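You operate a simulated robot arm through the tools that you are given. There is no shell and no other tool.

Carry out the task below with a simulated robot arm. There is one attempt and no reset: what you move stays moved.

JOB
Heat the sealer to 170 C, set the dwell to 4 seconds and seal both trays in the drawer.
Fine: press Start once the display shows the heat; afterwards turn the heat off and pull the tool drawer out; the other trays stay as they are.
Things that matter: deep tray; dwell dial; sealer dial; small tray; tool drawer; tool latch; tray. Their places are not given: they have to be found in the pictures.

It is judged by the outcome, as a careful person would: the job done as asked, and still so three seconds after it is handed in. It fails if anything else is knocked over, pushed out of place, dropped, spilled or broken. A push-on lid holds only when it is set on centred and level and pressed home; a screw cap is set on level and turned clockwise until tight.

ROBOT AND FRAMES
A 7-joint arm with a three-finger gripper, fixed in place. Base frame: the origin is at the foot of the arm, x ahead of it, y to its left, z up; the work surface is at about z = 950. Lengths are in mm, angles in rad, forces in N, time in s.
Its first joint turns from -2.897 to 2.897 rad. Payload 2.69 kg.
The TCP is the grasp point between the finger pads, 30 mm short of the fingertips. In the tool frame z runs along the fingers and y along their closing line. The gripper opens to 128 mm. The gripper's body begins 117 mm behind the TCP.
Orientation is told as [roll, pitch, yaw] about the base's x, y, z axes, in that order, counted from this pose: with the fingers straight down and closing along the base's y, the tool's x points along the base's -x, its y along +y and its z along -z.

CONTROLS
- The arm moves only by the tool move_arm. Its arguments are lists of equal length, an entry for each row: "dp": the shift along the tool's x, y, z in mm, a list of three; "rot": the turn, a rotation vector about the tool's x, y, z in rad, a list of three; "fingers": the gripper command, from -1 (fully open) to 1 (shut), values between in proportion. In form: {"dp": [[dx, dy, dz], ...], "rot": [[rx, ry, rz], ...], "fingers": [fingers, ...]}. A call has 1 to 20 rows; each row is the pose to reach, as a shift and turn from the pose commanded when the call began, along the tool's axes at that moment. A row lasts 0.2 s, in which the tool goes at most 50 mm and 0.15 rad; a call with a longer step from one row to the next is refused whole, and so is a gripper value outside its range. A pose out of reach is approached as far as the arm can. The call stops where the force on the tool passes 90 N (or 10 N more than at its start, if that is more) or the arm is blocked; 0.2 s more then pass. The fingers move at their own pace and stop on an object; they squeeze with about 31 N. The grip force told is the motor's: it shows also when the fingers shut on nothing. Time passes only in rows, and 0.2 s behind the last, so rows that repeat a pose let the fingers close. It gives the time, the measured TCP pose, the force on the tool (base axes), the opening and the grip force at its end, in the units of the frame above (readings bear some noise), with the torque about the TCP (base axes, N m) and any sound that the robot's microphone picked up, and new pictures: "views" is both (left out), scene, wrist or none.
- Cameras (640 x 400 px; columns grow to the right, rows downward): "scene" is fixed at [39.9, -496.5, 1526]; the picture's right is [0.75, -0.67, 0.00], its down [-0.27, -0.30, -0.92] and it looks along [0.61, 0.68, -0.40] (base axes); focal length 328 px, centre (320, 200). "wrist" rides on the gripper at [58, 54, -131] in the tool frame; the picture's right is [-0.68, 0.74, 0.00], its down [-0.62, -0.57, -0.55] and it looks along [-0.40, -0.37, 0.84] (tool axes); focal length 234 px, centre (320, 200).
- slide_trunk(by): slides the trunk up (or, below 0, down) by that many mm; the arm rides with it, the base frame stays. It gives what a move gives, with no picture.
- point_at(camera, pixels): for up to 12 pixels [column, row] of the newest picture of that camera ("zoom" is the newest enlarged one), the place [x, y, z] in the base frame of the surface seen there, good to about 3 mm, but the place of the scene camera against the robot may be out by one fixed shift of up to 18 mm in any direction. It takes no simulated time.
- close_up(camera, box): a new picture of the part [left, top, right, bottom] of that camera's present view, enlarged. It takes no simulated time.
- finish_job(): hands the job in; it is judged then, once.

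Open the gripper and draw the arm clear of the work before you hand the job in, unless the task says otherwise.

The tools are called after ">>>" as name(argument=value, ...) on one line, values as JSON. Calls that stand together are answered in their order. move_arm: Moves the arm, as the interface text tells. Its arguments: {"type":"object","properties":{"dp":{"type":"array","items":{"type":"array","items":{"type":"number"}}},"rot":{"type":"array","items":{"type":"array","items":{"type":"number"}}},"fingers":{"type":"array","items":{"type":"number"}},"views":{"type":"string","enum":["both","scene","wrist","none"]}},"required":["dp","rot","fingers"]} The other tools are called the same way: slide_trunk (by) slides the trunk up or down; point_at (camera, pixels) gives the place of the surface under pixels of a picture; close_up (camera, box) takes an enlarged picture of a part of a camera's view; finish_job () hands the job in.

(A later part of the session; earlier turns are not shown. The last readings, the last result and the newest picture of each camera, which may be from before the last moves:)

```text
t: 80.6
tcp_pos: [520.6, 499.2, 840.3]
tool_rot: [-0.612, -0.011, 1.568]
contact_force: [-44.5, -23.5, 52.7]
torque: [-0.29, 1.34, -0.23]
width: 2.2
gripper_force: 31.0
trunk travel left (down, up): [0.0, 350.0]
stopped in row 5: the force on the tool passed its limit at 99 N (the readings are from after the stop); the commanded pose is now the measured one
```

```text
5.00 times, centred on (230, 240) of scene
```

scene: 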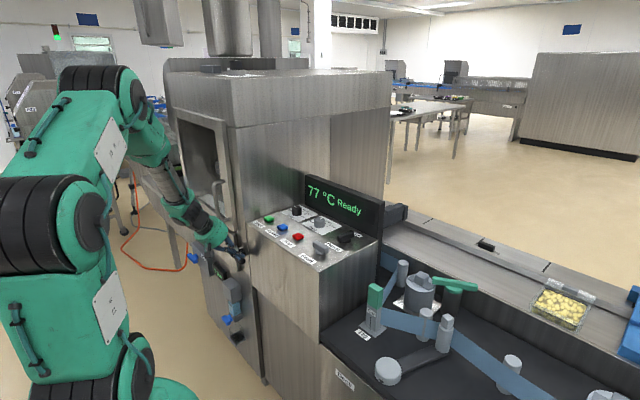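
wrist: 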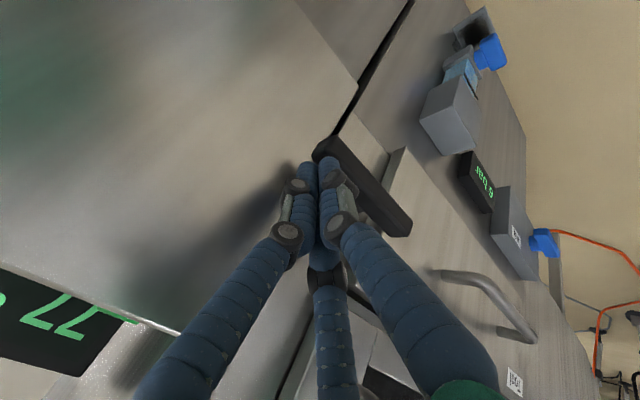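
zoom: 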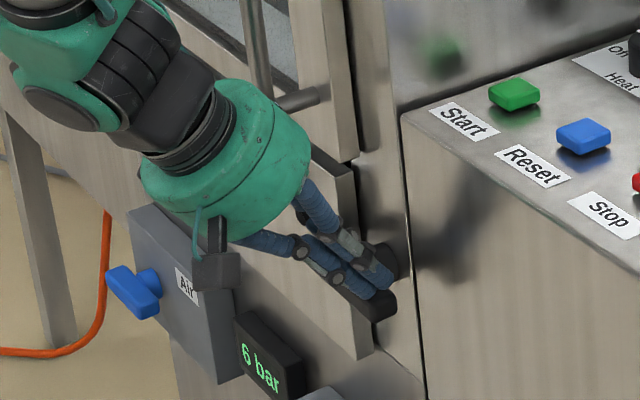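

The latch does not turn that way (blocked, bar still level), so it must turn the other way: left end down. I back off and tilt the tool to about 1.0 rad to stay clear of the door handle, moving to y≈541.

>>> move_arm(dp=[[0, -11.5, -16.4], [0, 15.6, -47.5], [0, 50.9, -84.4], [-21, 50.9, -84.4], [-42, 50.9, -84.4], [-42, 50.9, -84.4]], rot=[[0, 0, 0], [0, 0, 0], [0, 0, 0], [0.13, 0, 0], [0.26, 0, 0], [0.39, 0, 0]], fingers=[1, 1, 1, 1, 1, 1])

>>> close_up(camera="scene", box=[180, 200, 280, 280])

```text
refused: row 3 steps farther than a row can; nothing moved
```

```text
5.00 times, centred on (230, 240) of scene
```

zoom: 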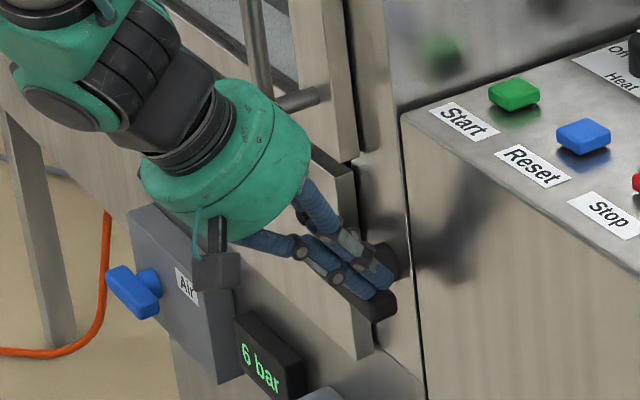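

A row was too long; I resend with a smaller step.

>>> move_arm(dp=[[0, -11.5, -16.4], [0, 10, -40], [0, 30, -64], [0, 50.9, -84.4], [-21, 50.9, -84.4], [-42, 50.9, -84.4], [-42, 50.9, -84.4]], rot=[[0, 0, 0], [0, 0, 0], [0, 0, 0], [0, 0, 0], [0.13, 0, 0], [0.26, 0, 0], [0.39, 0, 0]], fingers=[1, 1, 1, 1, 1, 1, 1])

>>> close_up(camera="wrist", box=[270, 80, 430, 200])

```text
t: 82.2
tcp_pos: [432.2, 541.7, 875.6]
tool_rot: [-1.002, -0.008, 1.572]
contact_force: [0.4, -1.1, 0.1]
torque: [0.05, 0.07, 0.08]
width: 2.3
gripper_force: 30.6
trunk travel left (down, up): [0.0, 350.0]
```

scene: 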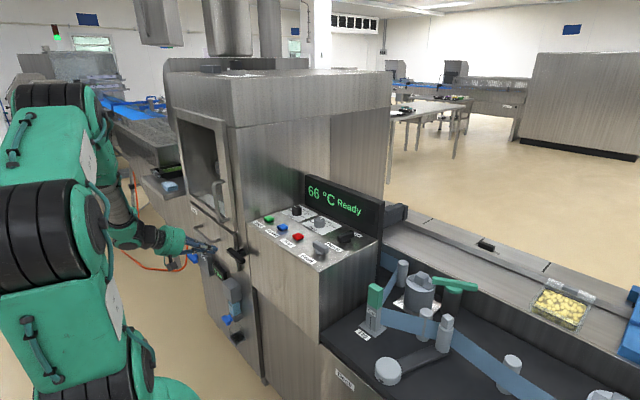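
wrist: 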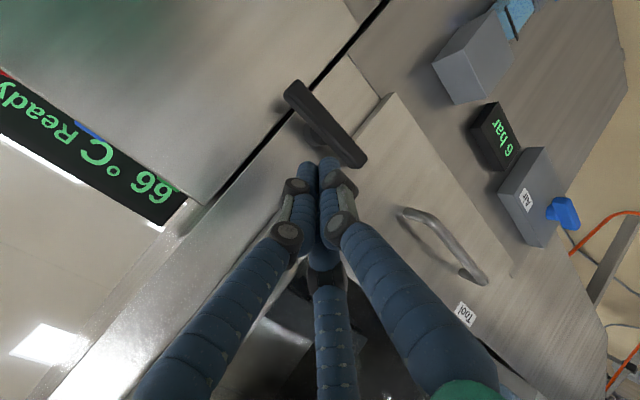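

```text
3.33 times, centred on (350, 140) of wrist
```

zoom: 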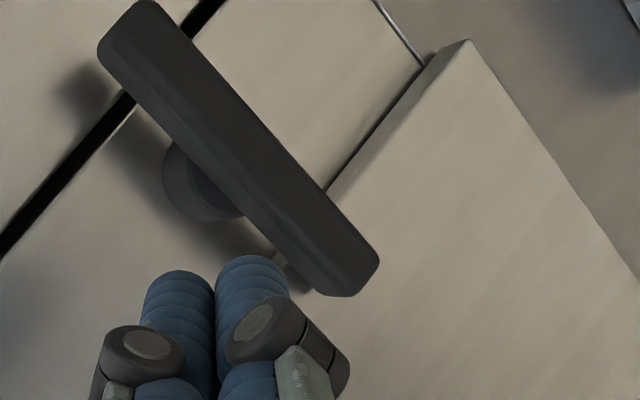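

Tilt 1.0 rad is reachable and I have a good view of the latch. I measure its ends.

>>> point_at(camera="zoom", pixels=[[145, 20], [110, 55], [360, 265], [330, 285], [235, 150], [200, 190], [220, 120], [150, 110], [260, 210], [430, 90], [370, 270]])

```text
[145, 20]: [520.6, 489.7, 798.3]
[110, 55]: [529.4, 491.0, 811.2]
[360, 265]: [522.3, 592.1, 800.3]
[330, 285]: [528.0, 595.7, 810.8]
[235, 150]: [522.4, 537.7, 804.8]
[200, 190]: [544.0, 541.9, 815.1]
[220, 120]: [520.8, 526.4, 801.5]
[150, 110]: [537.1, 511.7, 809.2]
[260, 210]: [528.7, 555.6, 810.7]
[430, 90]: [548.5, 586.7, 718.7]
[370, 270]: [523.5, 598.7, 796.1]
```

Bar: y 486–598, top z≈811. I go above its left end (y≈584) and push down along the arc.

>>> move_arm(dp=[[-21, -11.6, 37], [-42.3, -23.2, 74.2], [-42.3, -8.1, 83.9], [-44.3, 2, 90.4], [-45.3, 7.5, 94], [-45.3, 13, 97.4]], rot=[[0, 0, 0], [0, 0, 0], [0, 0, 0], [0, 0, 0], [0, 0, 0], [0, 0, 0]], fingers=[1, 1, 1, 1, 1, 1])

>>> close_up(camera="wrist", box=[270, 80, 430, 200])

```text
t: 83.6
tcp_pos: [507.2, 586.1, 810.3]
tool_rot: [-0.999, -0.007, 1.572]
contact_force: [-0.1, 0.2, 0.0]
torque: [0.01, 0.01, 0.0]
width: 2.3
gripper_force: 31.1
trunk travel left (down, up): [0.0, 350.0]
```

scene: 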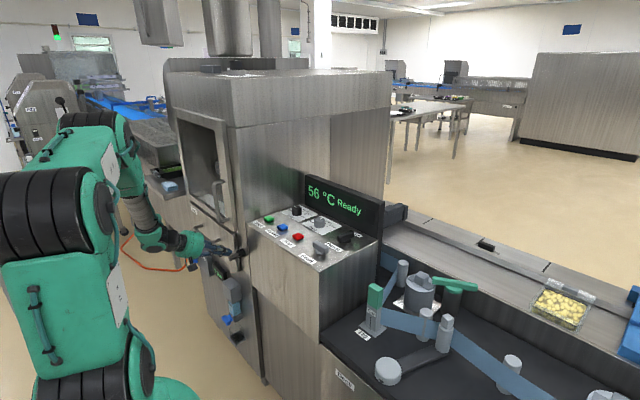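
wrist: 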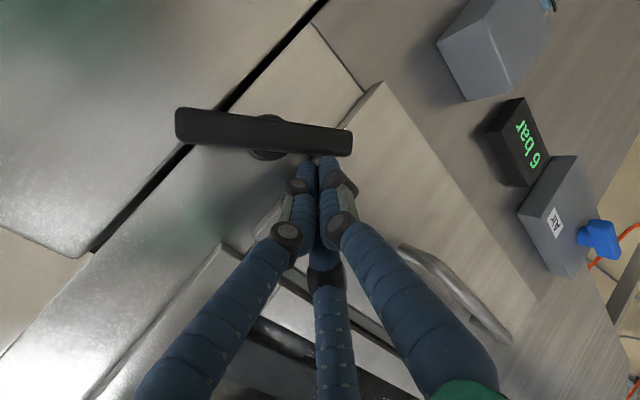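

```text
3.33 times, centred on (350, 140) of wrist
```

zoom: 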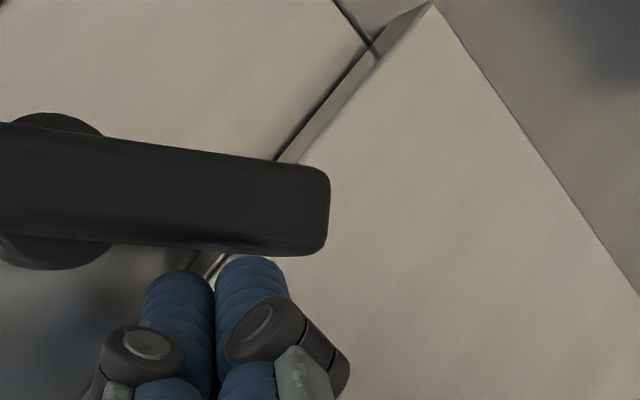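

The bar now turns easily. I continue the arc to bring it to vertical.

>>> move_arm(dp=[[2, 5, 3.2], [4, 10.1, 6.5], [9, 18.5, 11.9], [17, 25.2, 16.2], [28, 30.3, 19.5], [34, 31.1, 20], [38, 31.1, 20]], rot=[[0, 0, 0], [0, 0, 0], [0, 0, 0], [0, 0, 0], [0, 0, 0], [0, 0, 0], [0, 0, 0]], fingers=[1, 1, 1, 1, 1, 1, 1])

>>> close_up(camera="wrist", box=[230, 60, 410, 200])

```text
t: 85.0
tcp_pos: [508.6, 570.7, 782.5]
tool_rot: [-1.004, -0.025, 1.586]
contact_force: [2.0, 17.8, -3.9]
torque: [0.1, 0.27, 0.23]
width: 1.8
gripper_force: 30.4
trunk travel left (down, up): [0.0, 350.0]
stopped in row 6: the force on the tool passed its limit at 99 N (the readings are from after the stop); the commanded pose is now the measured one
```

scene: 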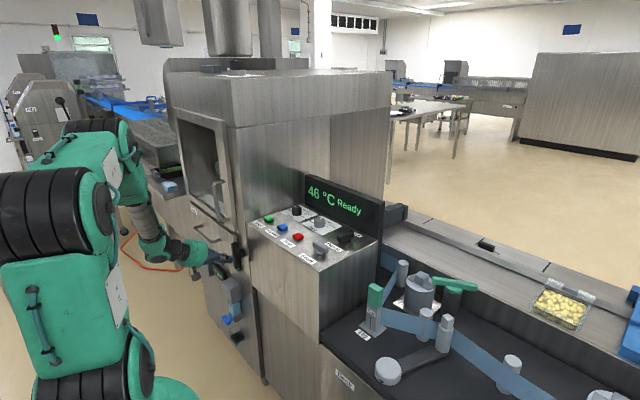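
wrist: 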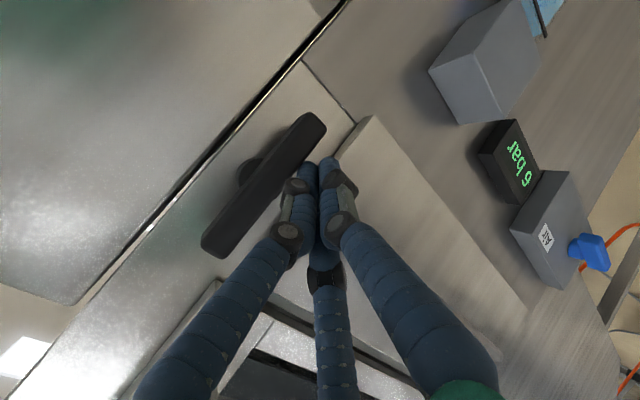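

```text
2.86 times, centred on (320, 130) of wrist
```

zoom: 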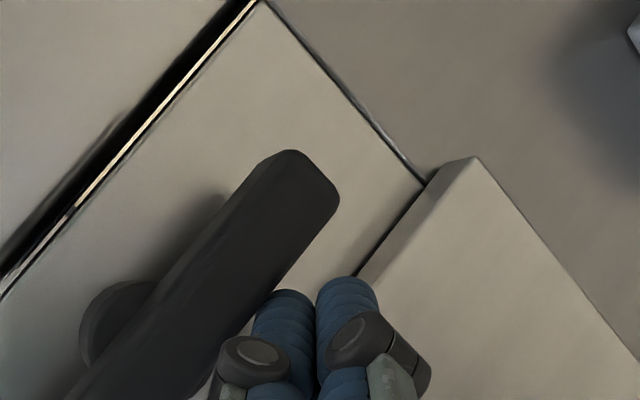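

The latch is now vertical, clear of the drawer edge (and at its stop). I back off, return the tilt to 0.6 rad, and move in front of the drawer handle with fingers partly open.

>>> move_arm(dp=[[-5, 0, 0], [-5, 7, -36], [-5, 14, -72], [-5, 20.3, -105.8], [-42, 20.3, -105.8], [-79, 20.3, -105.8], [-116, 20.3, -105.8], [-150, 20.3, -105.8]], rot=[[0, 0, 0], [0, 0, 0], [0, 0, 0], [0, 0, 0], [-0.1, 0, 0], [-0.2, 0, 0], [-0.3, 0, 0], [-0.4, 0, 0]], fingers=[1, 1, 1, 0.44, 0.44, 0.44, 0.44, 0.44])

>>> close_up(camera="wrist", box=[260, 80, 440, 220])

```text
t: 86.8
tcp_pos: [405.9, 715.6, 827.1]
tool_rot: [-0.603, -0.023, 1.584]
contact_force: [0.8, -0.6, -0.3]
torque: [0.05, 0.0, 0.03]
width: 36.0
gripper_force: 0.1
trunk travel left (down, up): [0.0, 350.0]
```

scene: 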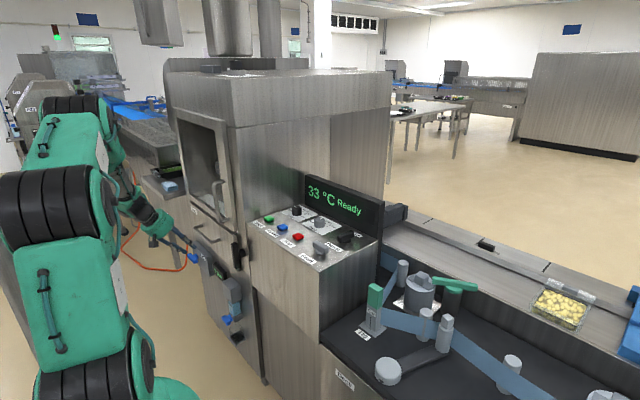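
wrist: 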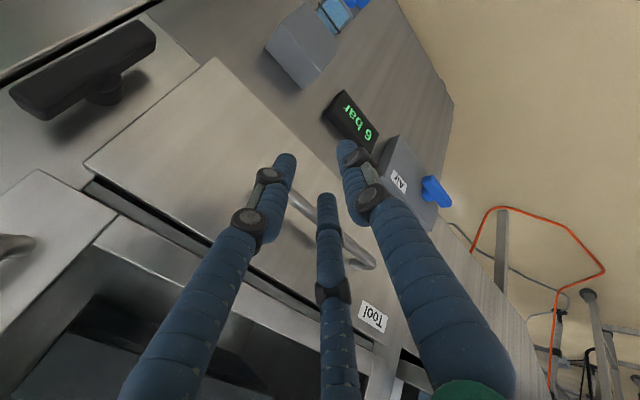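

```text
2.86 times, centred on (350, 150) of wrist
```

zoom: 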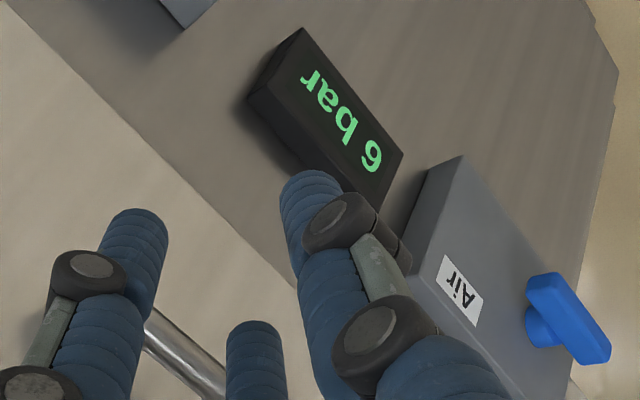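

>>> point_at(camera="wrist", pixels=[[294, 197], [299, 202], [303, 209], [355, 248], [365, 258], [395, 160], [405, 195], [430, 185], [350, 125], [350, 100], [100, 170], [215, 60]])

>>> close_up(camera="wrist", box=[270, 170, 390, 280])

```text
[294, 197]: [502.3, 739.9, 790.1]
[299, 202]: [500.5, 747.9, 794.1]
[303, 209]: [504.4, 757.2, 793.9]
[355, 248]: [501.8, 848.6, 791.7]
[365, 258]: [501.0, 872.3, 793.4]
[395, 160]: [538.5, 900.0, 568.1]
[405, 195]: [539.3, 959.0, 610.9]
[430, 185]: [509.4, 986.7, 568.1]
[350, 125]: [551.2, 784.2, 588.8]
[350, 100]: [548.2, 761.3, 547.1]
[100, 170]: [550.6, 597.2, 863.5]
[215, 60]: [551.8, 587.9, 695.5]
```

```text
3.64 times, centred on (330, 225) of wrist
```

zoom: 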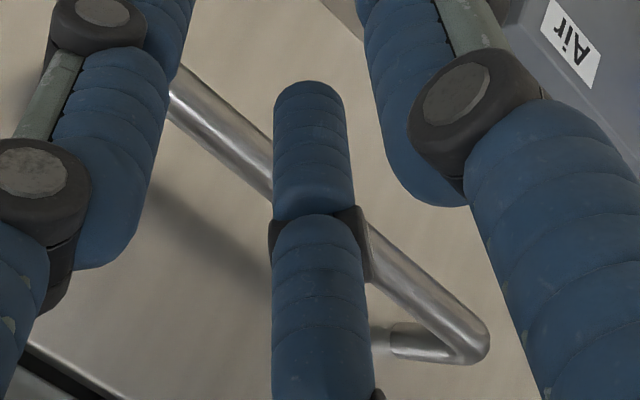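

Handle bar centre ≈(507, 760, 789). I move to a pre-grip pose 45 mm back along the tool axis.

>>> move_arm(dp=[[-22, -31, 16], [-44.4, -62.3, 31.8], [-44.4, -62.3, 50]], rot=[[0, 0, 0], [0, 0, 0], [0, 0, 0]], fingers=[0.44, 0.44, 0.44])

>>> close_up(camera="wrist", box=[240, 100, 400, 230])

>>> close_up(camera="scene", box=[140, 180, 260, 270])

```text
t: 87.6
tcp_pos: [485.4, 760.6, 822.1]
tool_rot: [-0.603, -0.023, 1.584]
contact_force: [-0.4, 0.1, 0.5]
torque: [-0.02, 0.0, 0.05]
width: 35.6
gripper_force: 0.0
trunk travel left (down, up): [0.0, 350.0]
```

scene: 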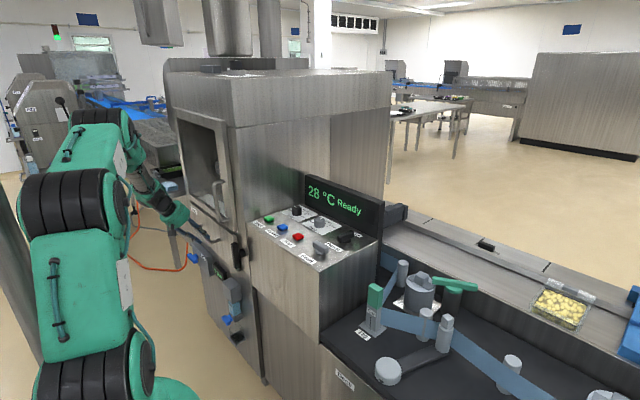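
wrist: 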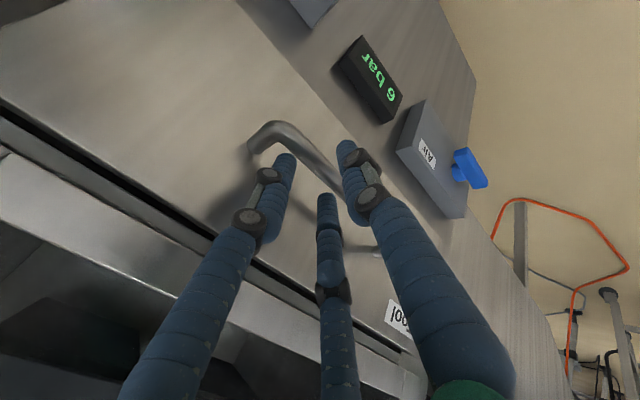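

```text
3.08 times, centred on (320, 165) of wrist
```

zoom: 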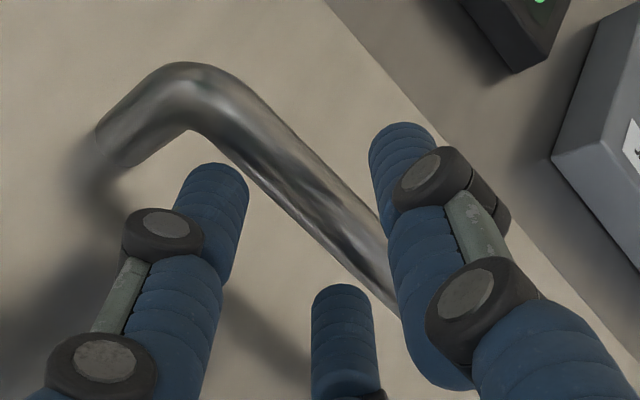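

```text
4.44 times, centred on (200, 225) of scene
```

zoom: 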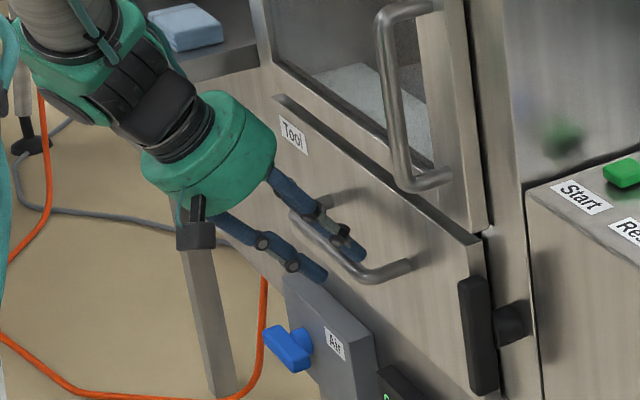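

The fingers straddle the handle (two behind, one in front). I advance about 27 mm and close.

>>> move_arm(dp=[[0, 0, 14], [0, 0, 27], [0, 0, 27], [0, 0, 27], [0, 0, 27]], rot=[[0, 0, 0], [0, 0, 0], [0, 0, 0], [0, 0, 0], [0, 0, 0]], fingers=[0.44, 0.44, 1, 1, 1])

>>> close_up(camera="scene", box=[140, 180, 260, 270])

```text
t: 88.8
tcp_pos: [500.6, 762.2, 801.9]
tool_rot: [-0.603, -0.026, 1.585]
contact_force: [7.3, -10.3, 27.3]
torque: [-0.62, -0.22, 0.96]
width: 26.9
gripper_force: 44.8
trunk travel left (down, up): [0.0, 350.0]
```

scene: 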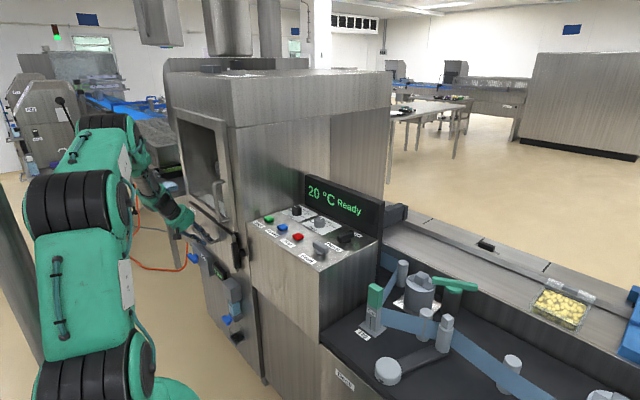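
wrist: 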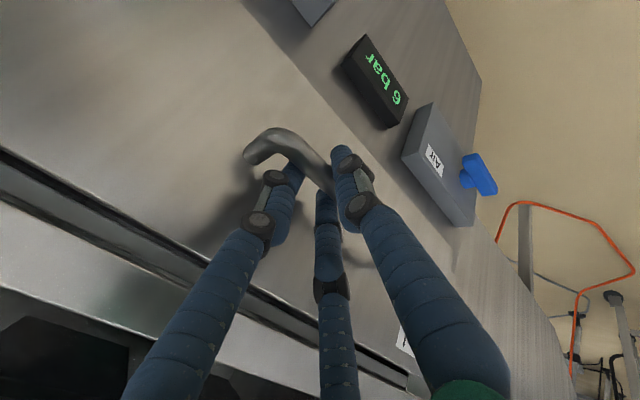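

```text
4.44 times, centred on (200, 225) of scene
```

zoom: 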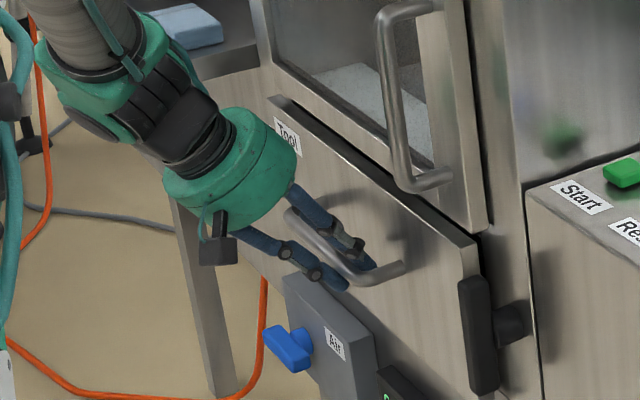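

The handle is gripped. I pull 60 mm in −x and look.

>>> move_arm(dp=[[0, 8.2, -5.6], [0, 20.6, -14.1], [0, 33, -22.6], [0, 49.5, -33.9]], rot=[[0, 0, 0], [0, 0, 0], [0, 0, 0], [0, 0, 0]], fingers=[1, 1, 1, 1])

>>> close_up(camera="scene", box=[130, 170, 270, 290])

```text
t: 89.8
tcp_pos: [439.8, 762.2, 802.5]
tool_rot: [-0.605, -0.027, 1.584]
contact_force: [-2.4, -1.2, 37.8]
torque: [-0.85, -0.15, 1.03]
width: 26.8
gripper_force: 44.9
trunk travel left (down, up): [0.0, 350.0]
```

scene: 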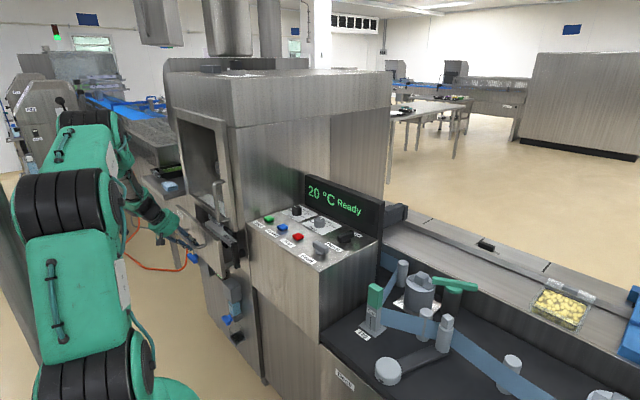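
wrist: 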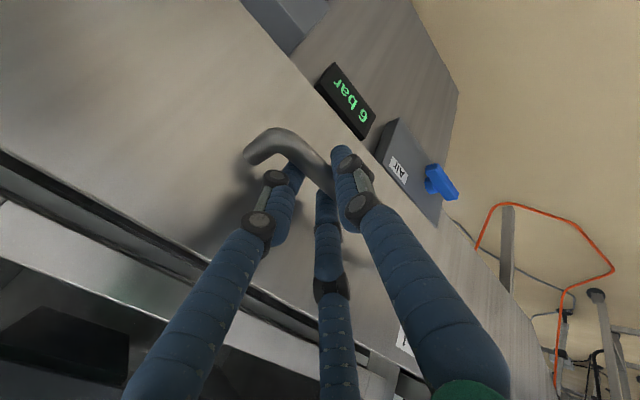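

```text
3.33 times, centred on (200, 230) of scene
```

zoom: 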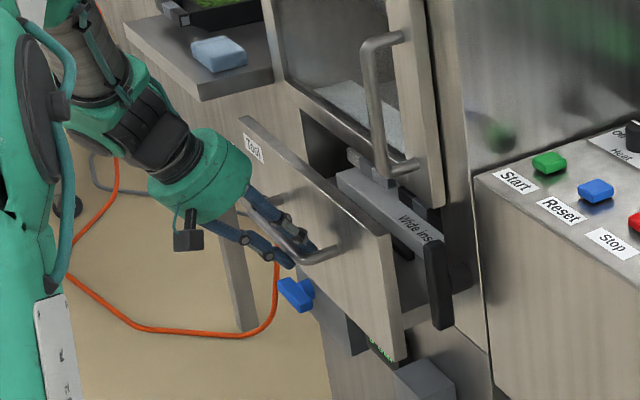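

The drawer comes out ("Wide insert" seen inside). I keep pulling gently by another 200 mm.

>>> move_arm(dp=[[0, 8.3, -5.7], [0, 20.6, -14.1], [0, 37.1, -25.4], [0, 53.6, -36.7], [0, 70.1, -48], [0, 86.6, -59.3], [0, 103.1, -70.6], [0, 119.6, -81.9], [0, 136.1, -93.2], [0, 152.6, -104.5], [0, 165, -113]], rot=[[0, 0, 0], [0, 0, 0], [0, 0, 0], [0, 0, 0], [0, 0, 0], [0, 0, 0], [0, 0, 0], [0, 0, 0], [0, 0, 0], [0, 0, 0], [0, 0, 0]], fingers=[1, 1, 1, 1, 1, 1, 1, 1, 1, 1, 1])

>>> close_up(camera="scene", box=[110, 170, 270, 290])

```text
t: 92.2
tcp_pos: [259.6, 760.7, 802.3]
tool_rot: [-0.603, -0.036, 1.562]
contact_force: [1.3, 76.4, 43.2]
torque: [0.16, 0.06, 2.16]
width: 26.9
gripper_force: 45.6
trunk travel left (down, up): [0.0, 350.0]
```

scene: 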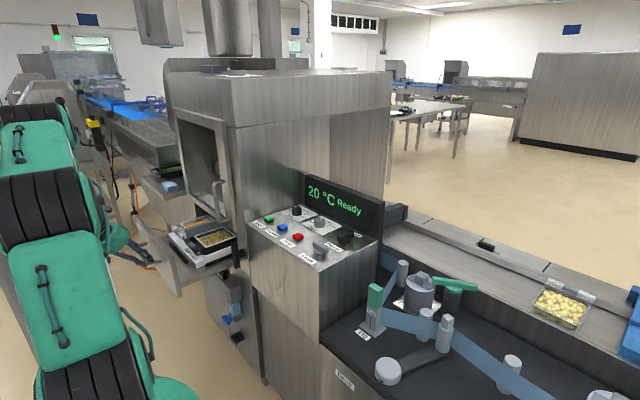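
wrist: 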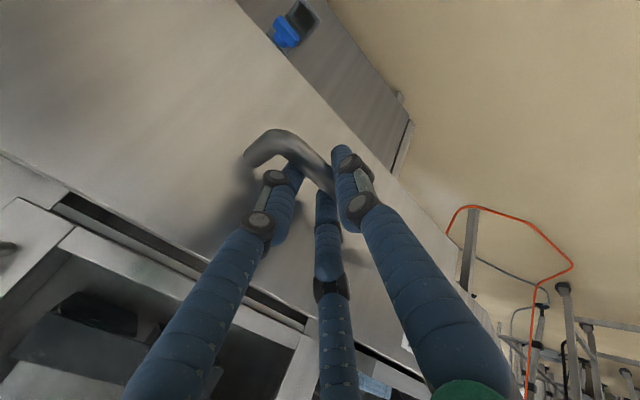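

```text
3.33 times, centred on (190, 230) of scene
```

zoom: 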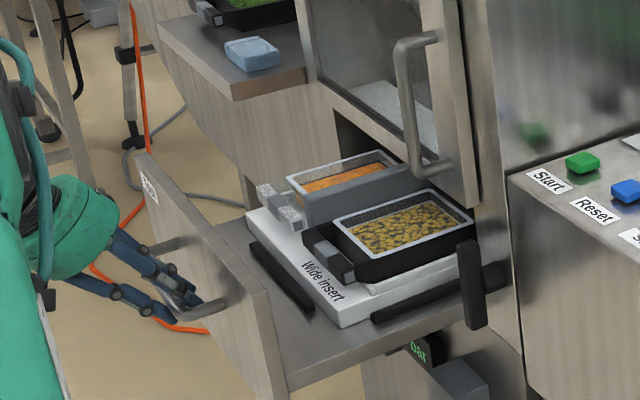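

The drawer is out about 240 mm and two trays are visible (orange and yellow contents). There is a side force of 76 N on the tool, so I take a closer look before releasing.

>>> close_up(camera="scene", box=[160, 205, 250, 275])

>>> close_up(camera="scene", box=[0, 80, 220, 400])

```text
5.71 times, centred on (205, 240) of scene
```

zoom: 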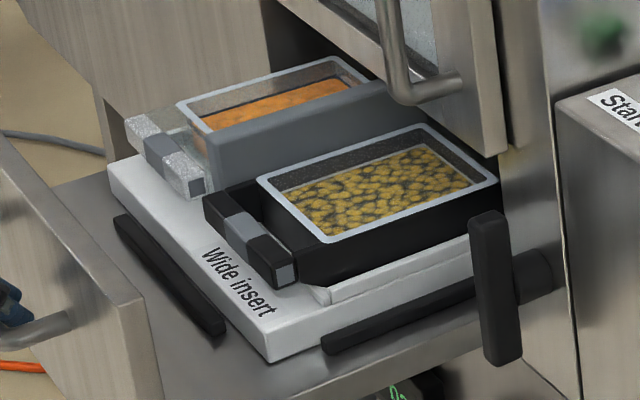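

```text
1.25 times, centred on (110, 240) of scene
```

zoom: 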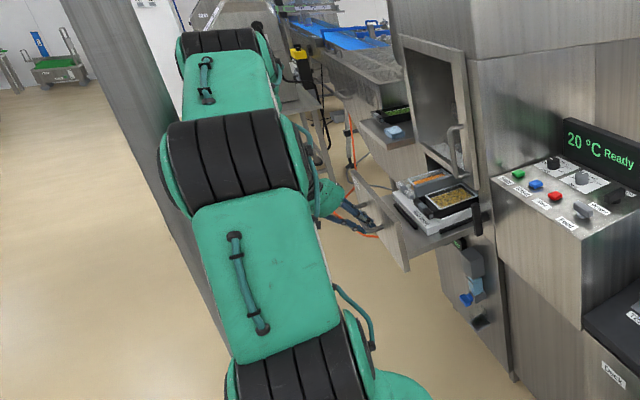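

I relax the command forward by 20 mm to relieve the strain, keeping hold, and read the forces.

>>> move_arm(dp=[[0, -8, 5.6], [0, -16.5, 11.3], [0, -16.5, 11.3]], rot=[[0, 0, 0], [0, 0, 0], [0, 0, 0]], fingers=[1, 1, 1])

```text
t: 93.0
tcp_pos: [262.7, 760.2, 801.5]
tool_rot: [-0.605, -0.027, 1.582]
contact_force: [-2.2, 37.5, 20.3]
torque: [-0.18, -0.04, 1.06]
width: 26.8
gripper_force: 45.0
trunk travel left (down, up): [0.0, 350.0]
```

scene: 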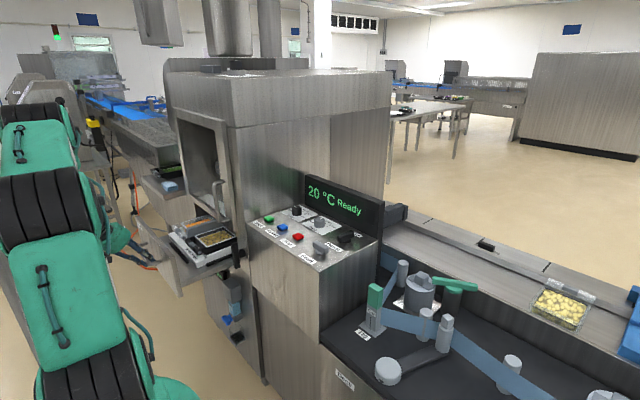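
wrist: 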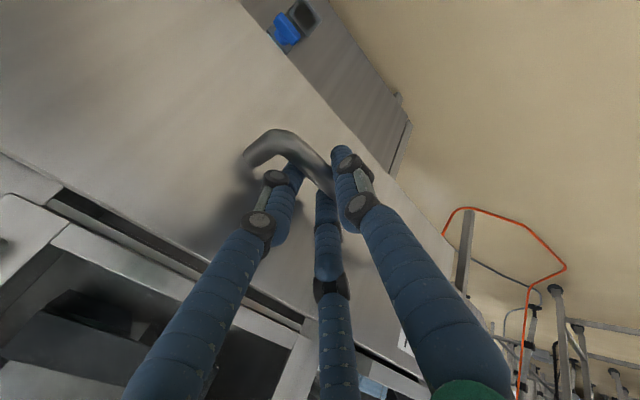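

Force is lower now. I open briefly to free any strain and check the readings with no grip.

>>> move_arm(dp=[[0, 0, 0], [0, 0, 0], [0, 0, 0]], rot=[[0, 0, 0], [0, 0, 0], [0, 0, 0]], fingers=[0.44, 0.44, 0.44], views="wrist")

>>> point_at(camera="wrist", pixels=[[260, 150], [275, 138], [310, 160], [200, 100], [100, 130], [350, 100], [30, 180]])

```text
t: 93.8
tcp_pos: [263.6, 757.3, 799.0]
tool_rot: [-0.605, -0.024, 1.58]
contact_force: [-0.2, 0.0, 0.0]
torque: [0.02, 0.02, -0.01]
width: 35.6
gripper_force: 0.0
trunk travel left (down, up): [0.0, 350.0]
```

wrist: 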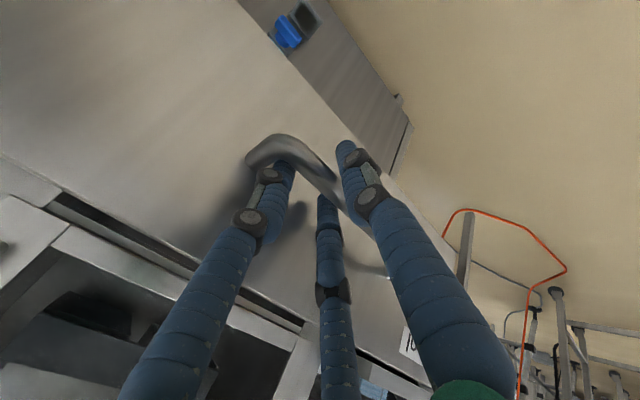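

```text
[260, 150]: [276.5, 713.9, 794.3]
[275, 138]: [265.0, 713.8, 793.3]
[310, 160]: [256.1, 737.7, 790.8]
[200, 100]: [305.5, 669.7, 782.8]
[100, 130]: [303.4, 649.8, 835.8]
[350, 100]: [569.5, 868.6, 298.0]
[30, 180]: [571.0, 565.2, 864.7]
```

The handle front is now at x≈256 (was 501), so the drawer is out 245 mm; the side force came from a small sideways drift of my pull. I regrip and pull 25 mm more, with the drift corrected, to see if it has reached its stop.

>>> move_arm(dp=[[0, 0, 0], [0, 0, 0], [0, 0, 0], [-0.1, 8.2, -5.7], [-0.2, 16.4, -11.4], [-0.2, 20.6, -14.2]], rot=[[0, 0, 0], [0, 0, 0], [0, 0, 0], [0, 0, 0], [0, 0, 0], [0, 0, 0]], fingers=[1, 1, 1, 1, 1, 1])

>>> point_at(camera="wrist", pixels=[[200, 100], [100, 130], [310, 160], [150, 90]])

```text
t: 95.2
tcp_pos: [258.4, 757.9, 799.5]
tool_rot: [-0.604, -0.029, 1.556]
contact_force: [1.3, 69.5, 29.4]
torque: [0.02, 0.15, 2.32]
width: 25.2
gripper_force: 45.4
trunk travel left (down, up): [0.0, 350.0]
```

scene: 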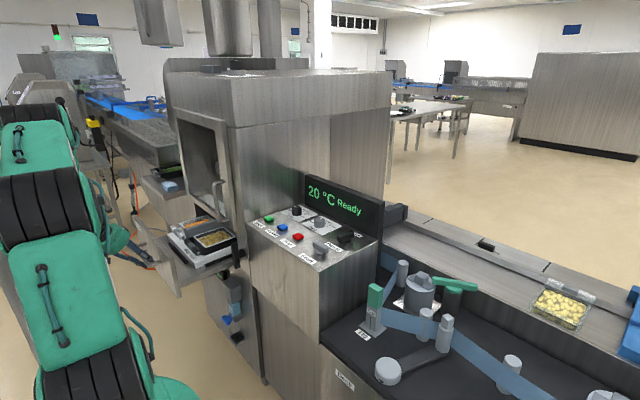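
wrist: 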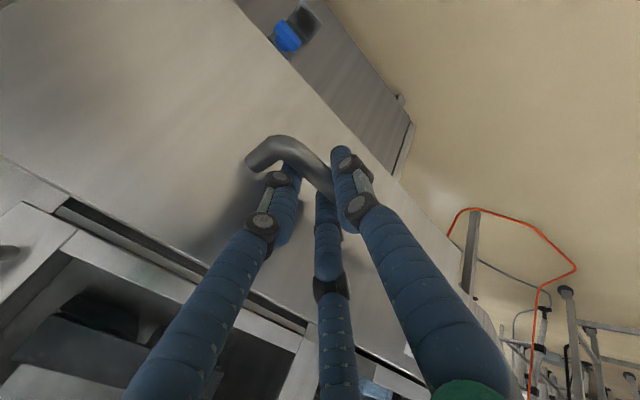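

```text
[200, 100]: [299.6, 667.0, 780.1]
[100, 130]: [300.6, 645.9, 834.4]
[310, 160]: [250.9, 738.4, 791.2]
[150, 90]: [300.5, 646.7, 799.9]
```

The drawer is at 250 mm out, but the arm itself seems hindered (sideways force, no x force), not the drawer. I open the fingers, slide along the bar to y≈850 where the arm is less folded, and try pulling from there.

>>> move_arm(dp=[[0, -10, 7], [0, -16, 11], [-25, -15.7, 11.5], [-50, -15.4, 12], [-75, -15, 12.5], [-92, -14.8, 12.8]], rot=[[0, 0, 0], [0, 0, 0], [0, 0, 0], [0, 0, 0], [0, 0, 0], [0, 0, 0]], fingers=[0.44, 0.44, 0.44, 0.44, 0.44, 0.44])

```text
t: 96.8
tcp_pos: [305.9, 845.0, 830.1]
tool_rot: [-0.605, -0.06, 1.522]
contact_force: [0.2, -1.0, 0.2]
torque: [-0.02, 0.03, 0.01]
width: 35.7
gripper_force: 0.0
trunk travel left (down, up): [0.0, 350.0]
stopped in row 6: the arm was blocked; the commanded pose is now the measured one
```

scene: 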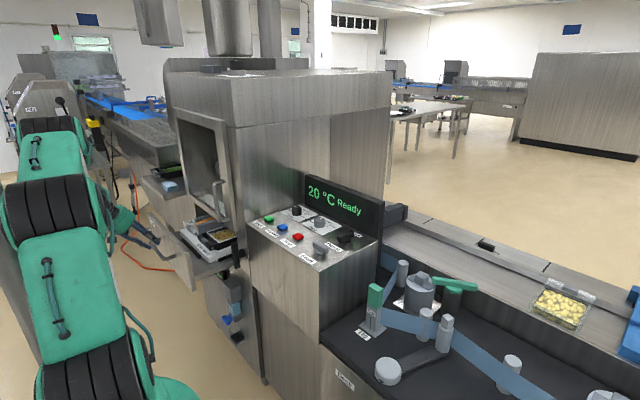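
wrist: 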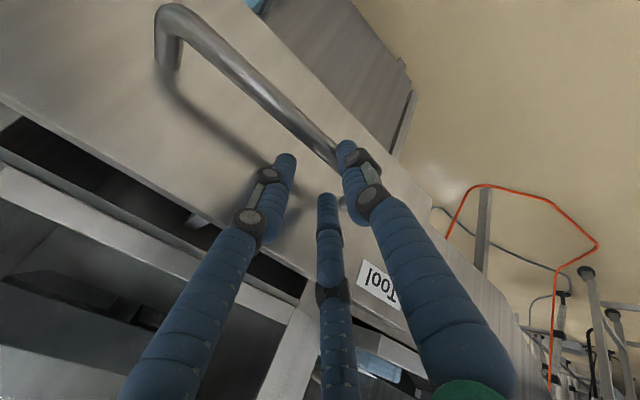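

The arm was blocked and deflected to (306, 845, 830). I check where the drawer is now.

>>> point_at(camera="wrist", pixels=[[180, 110], [100, 120], [250, 80], [300, 125], [165, 50], [380, 170], [30, 200]])

>>> close_up(camera="scene", box=[60, 160, 260, 310])

>>> close_up(camera="scene", box=[0, 100, 200, 300])

```text
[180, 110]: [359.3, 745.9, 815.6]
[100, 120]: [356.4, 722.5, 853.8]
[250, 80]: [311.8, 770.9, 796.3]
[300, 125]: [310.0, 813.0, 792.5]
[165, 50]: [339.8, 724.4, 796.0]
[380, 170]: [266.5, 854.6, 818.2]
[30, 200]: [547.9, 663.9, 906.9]
```

```text
2.67 times, centred on (160, 235) of scene
```

zoom: 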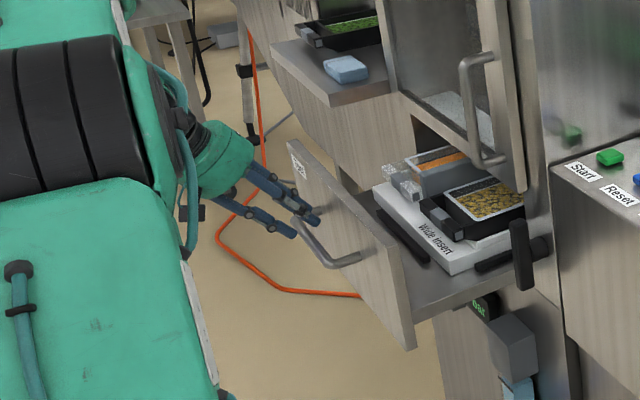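

```text
2.00 times, centred on (100, 200) of scene
```

zoom: 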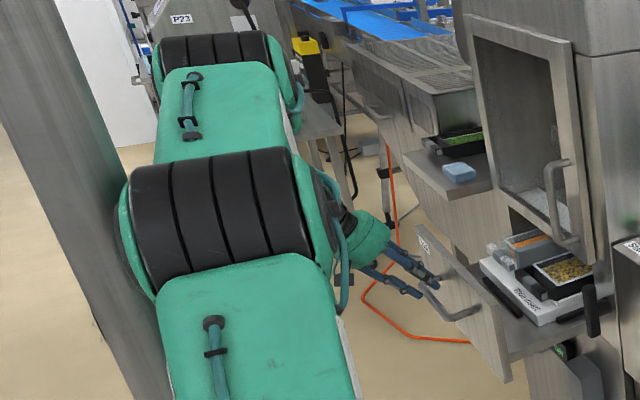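

The drawer got nudged back to ~190 mm out (face x≈358). The arm's elbow seems close to the grey column at the left; I measure where that column stands.

>>> point_at(camera="scene", pixels=[[5, 200], [10, 280], [25, 330], [30, 380], [3, 130], [45, 210], [80, 210], [50, 150], [90, 190], [20, 250], [60, 300]])

>>> close_up(camera="scene", box=[0, 0, 200, 400])

```text
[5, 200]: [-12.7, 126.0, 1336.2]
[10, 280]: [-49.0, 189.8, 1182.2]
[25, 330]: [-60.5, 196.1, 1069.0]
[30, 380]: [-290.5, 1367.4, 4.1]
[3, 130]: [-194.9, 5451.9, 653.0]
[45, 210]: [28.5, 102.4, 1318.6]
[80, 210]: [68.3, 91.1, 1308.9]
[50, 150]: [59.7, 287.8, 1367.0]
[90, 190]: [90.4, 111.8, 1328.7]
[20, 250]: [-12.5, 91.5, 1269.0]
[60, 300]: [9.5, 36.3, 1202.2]
```

```text
1.00 times, centred on (100, 200) of scene (not enlarged: the box is as wide or as high as the picture)
```

zoom: 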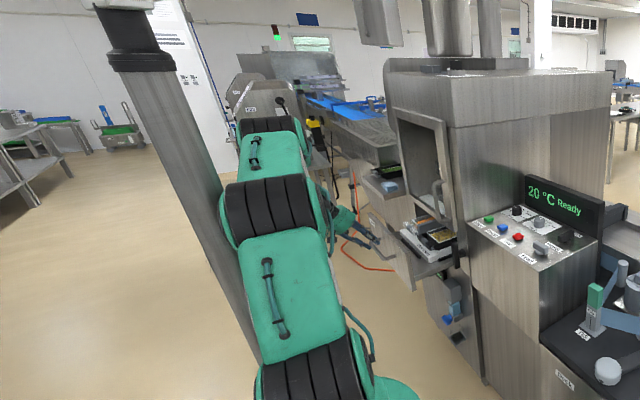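

A post at about (−60, 195) blocks the elbow when I pull with the wrist tilted back. New plan: lift off the handle and push the drawer out from the inside of its front panel, at smaller y with the tool vertical. I first lift clear and move above the drawer.

>>> move_arm(dp=[[-2, -22, -33], [-4, -45, -65], [-6, -56.8, -82.1], [30, -77, -75.5], [65, -97.6, -69], [101, -118, -62], [137, -138.5, -55.5], [172.6, -158.9, -48.9]], rot=[[0, 0, 0], [0, 0, 0], [0, 0, 0], [-0.121, 0.012, -0.013], [-0.242, 0.024, -0.027], [-0.363, 0.036, -0.04], [-0.484, 0.048, -0.054], [-0.605, 0.06, -0.067]], fingers=[0.44, 0.44, 0.44, 0.6, 0.8, 1, 1, 1])

>>> close_up(camera="scene", box=[100, 160, 260, 290])

```text
t: 98.6
tcp_pos: [397.8, 661.9, 950.0]
tool_rot: [0.0, 0.019, 1.571]
contact_force: [-0.8, -0.4, 0.7]
torque: [-0.06, -0.07, 0.0]
width: 2.3
gripper_force: 31.1
trunk travel left (down, up): [0.0, 350.0]
```

scene: 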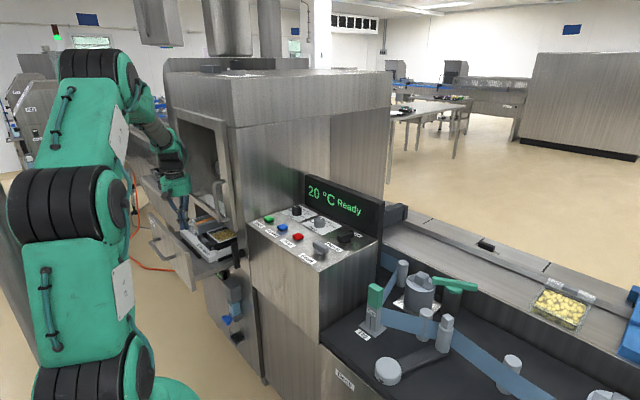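
wrist: 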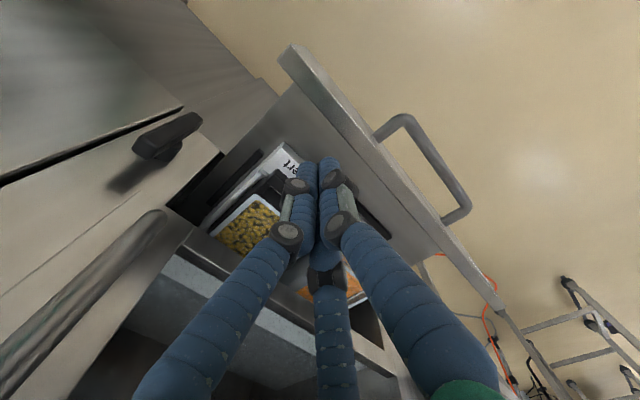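

```text
3.08 times, centred on (180, 225) of scene
```

zoom: 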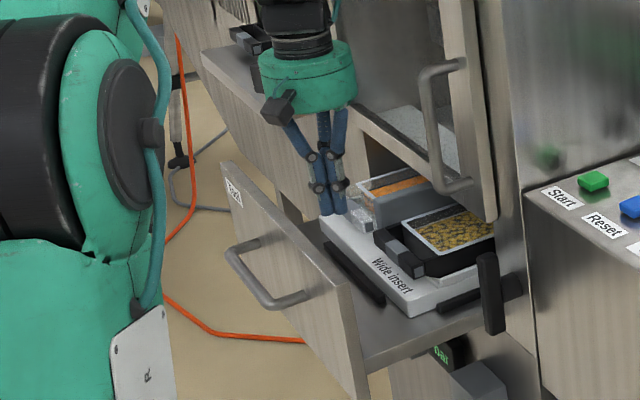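

I can see the drawer from above. I measure the front panel's edges, the insert and the drawer floor.

>>> point_at(camera="wrist", pixels=[[296, 55], [305, 78], [340, 110], [325, 110], [360, 160], [290, 110], [260, 165], [285, 150], [245, 230], [265, 185], [370, 200], [280, 240]])

>>> close_up(camera="wrist", box=[180, 40, 420, 260])

```text
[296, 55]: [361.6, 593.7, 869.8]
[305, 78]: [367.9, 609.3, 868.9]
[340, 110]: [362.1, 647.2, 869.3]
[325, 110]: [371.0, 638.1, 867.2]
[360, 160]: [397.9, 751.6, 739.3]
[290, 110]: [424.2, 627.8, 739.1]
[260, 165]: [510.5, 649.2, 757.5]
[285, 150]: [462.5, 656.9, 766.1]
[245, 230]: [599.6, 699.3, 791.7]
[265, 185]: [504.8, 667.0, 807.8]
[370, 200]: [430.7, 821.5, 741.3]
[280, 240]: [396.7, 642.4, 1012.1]
```

```text
1.82 times, centred on (300, 150) of wrist
```

zoom: 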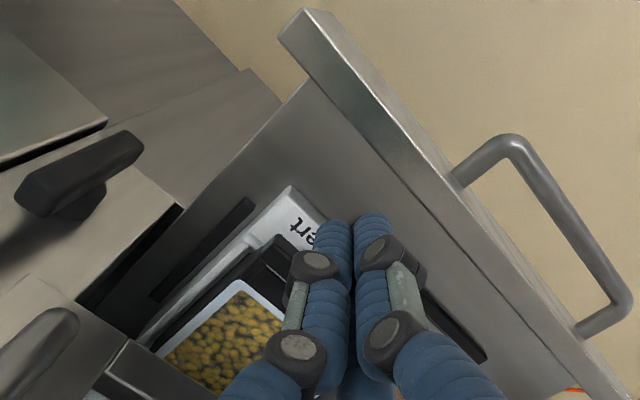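

Panel: outer face x≈358, inner ≈374, top z≈869; insert begins at x≈460. I lower the closed fingers into the gap at (400, 645) with tips at z≈825.

>>> move_arm(dp=[[17, -2, 30], [17, -2, 65], [17, -2, 95]], rot=[[0, 0, 0], [0, 0, 0], [0, 0, 0]], fingers=[1, 1, 1])

>>> close_up(camera="scene", box=[100, 160, 260, 290])

```text
t: 99.4
tcp_pos: [399.5, 644.1, 855.0]
tool_rot: [-0.002, 0.017, 1.573]
contact_force: [0.5, 0.1, 0.3]
torque: [0.03, 0.01, 0.03]
width: 2.3
gripper_force: 30.9
trunk travel left (down, up): [0.0, 350.0]
```

scene: 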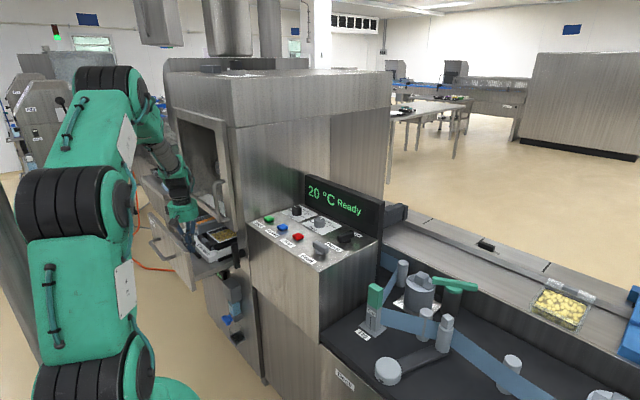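
wrist: 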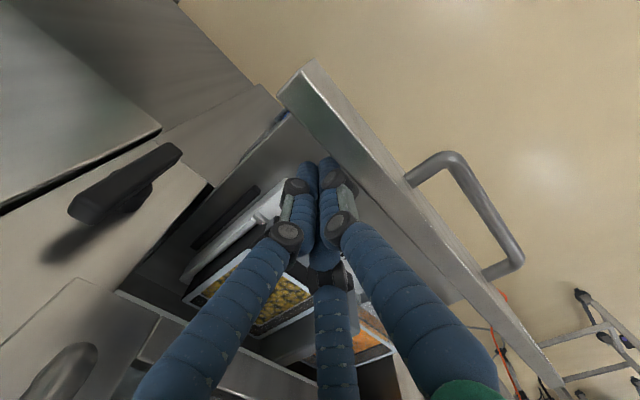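

```text
3.08 times, centred on (180, 225) of scene
```

zoom: 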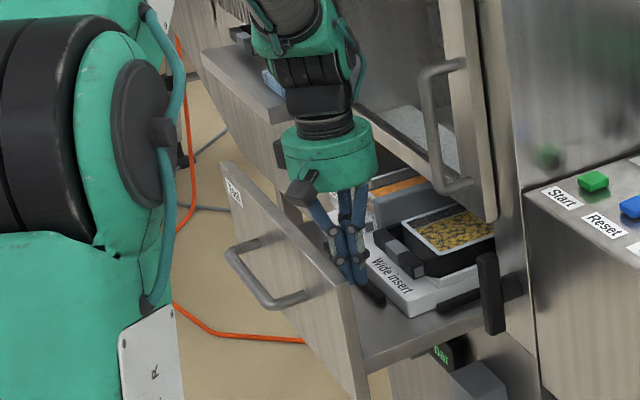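

Tips are inside the drawer behind the front panel. I push gently towards −x, 75 mm in small steps.

>>> move_arm(dp=[[0, 6, 0], [0, 12, 0], [0, 18, 0], [0, 26, 0], [0, 36, 0], [0, 46, 0], [0, 56, 0], [0, 66, 0], [0, 75, 0]], rot=[[0, 0, 0], [0, 0, 0], [0, 0, 0], [0, 0, 0], [0, 0, 0], [0, 0, 0], [0, 0, 0], [0, 0, 0], [0, 0, 0]], fingers=[1, 1, 1, 1, 1, 1, 1, 1, 1])

>>> point_at(camera="wrist", pixels=[[310, 90], [340, 130], [380, 180]])

```text
t: 101.4
tcp_pos: [325.7, 642.9, 854.6]
tool_rot: [-0.001, 0.019, 1.573]
contact_force: [0.4, -0.8, -0.8]
torque: [0.02, 0.0, 0.02]
width: 1.9
gripper_force: 31.1
trunk travel left (down, up): [0.0, 350.0]
```

scene: 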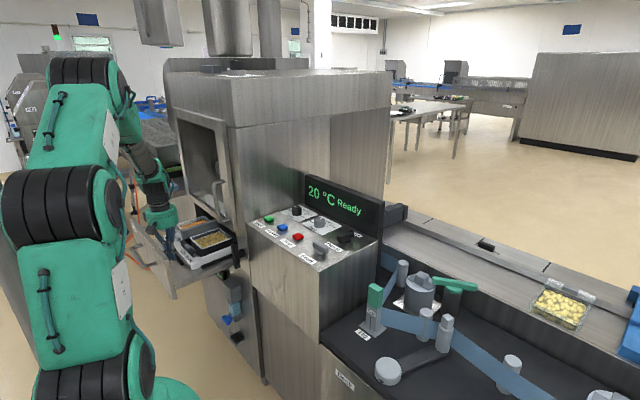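
wrist: 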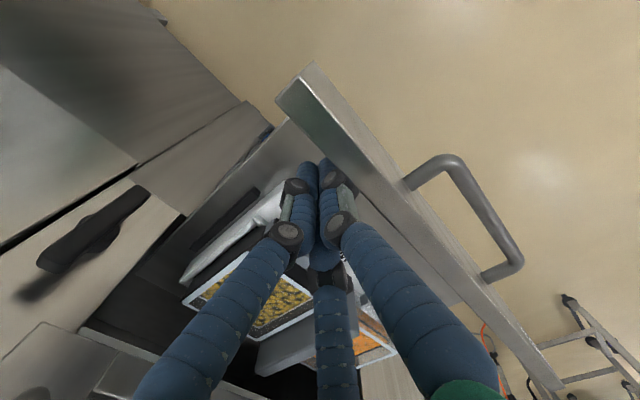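

```text
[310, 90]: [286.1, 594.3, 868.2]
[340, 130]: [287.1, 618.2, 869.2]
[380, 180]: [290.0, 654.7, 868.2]
```

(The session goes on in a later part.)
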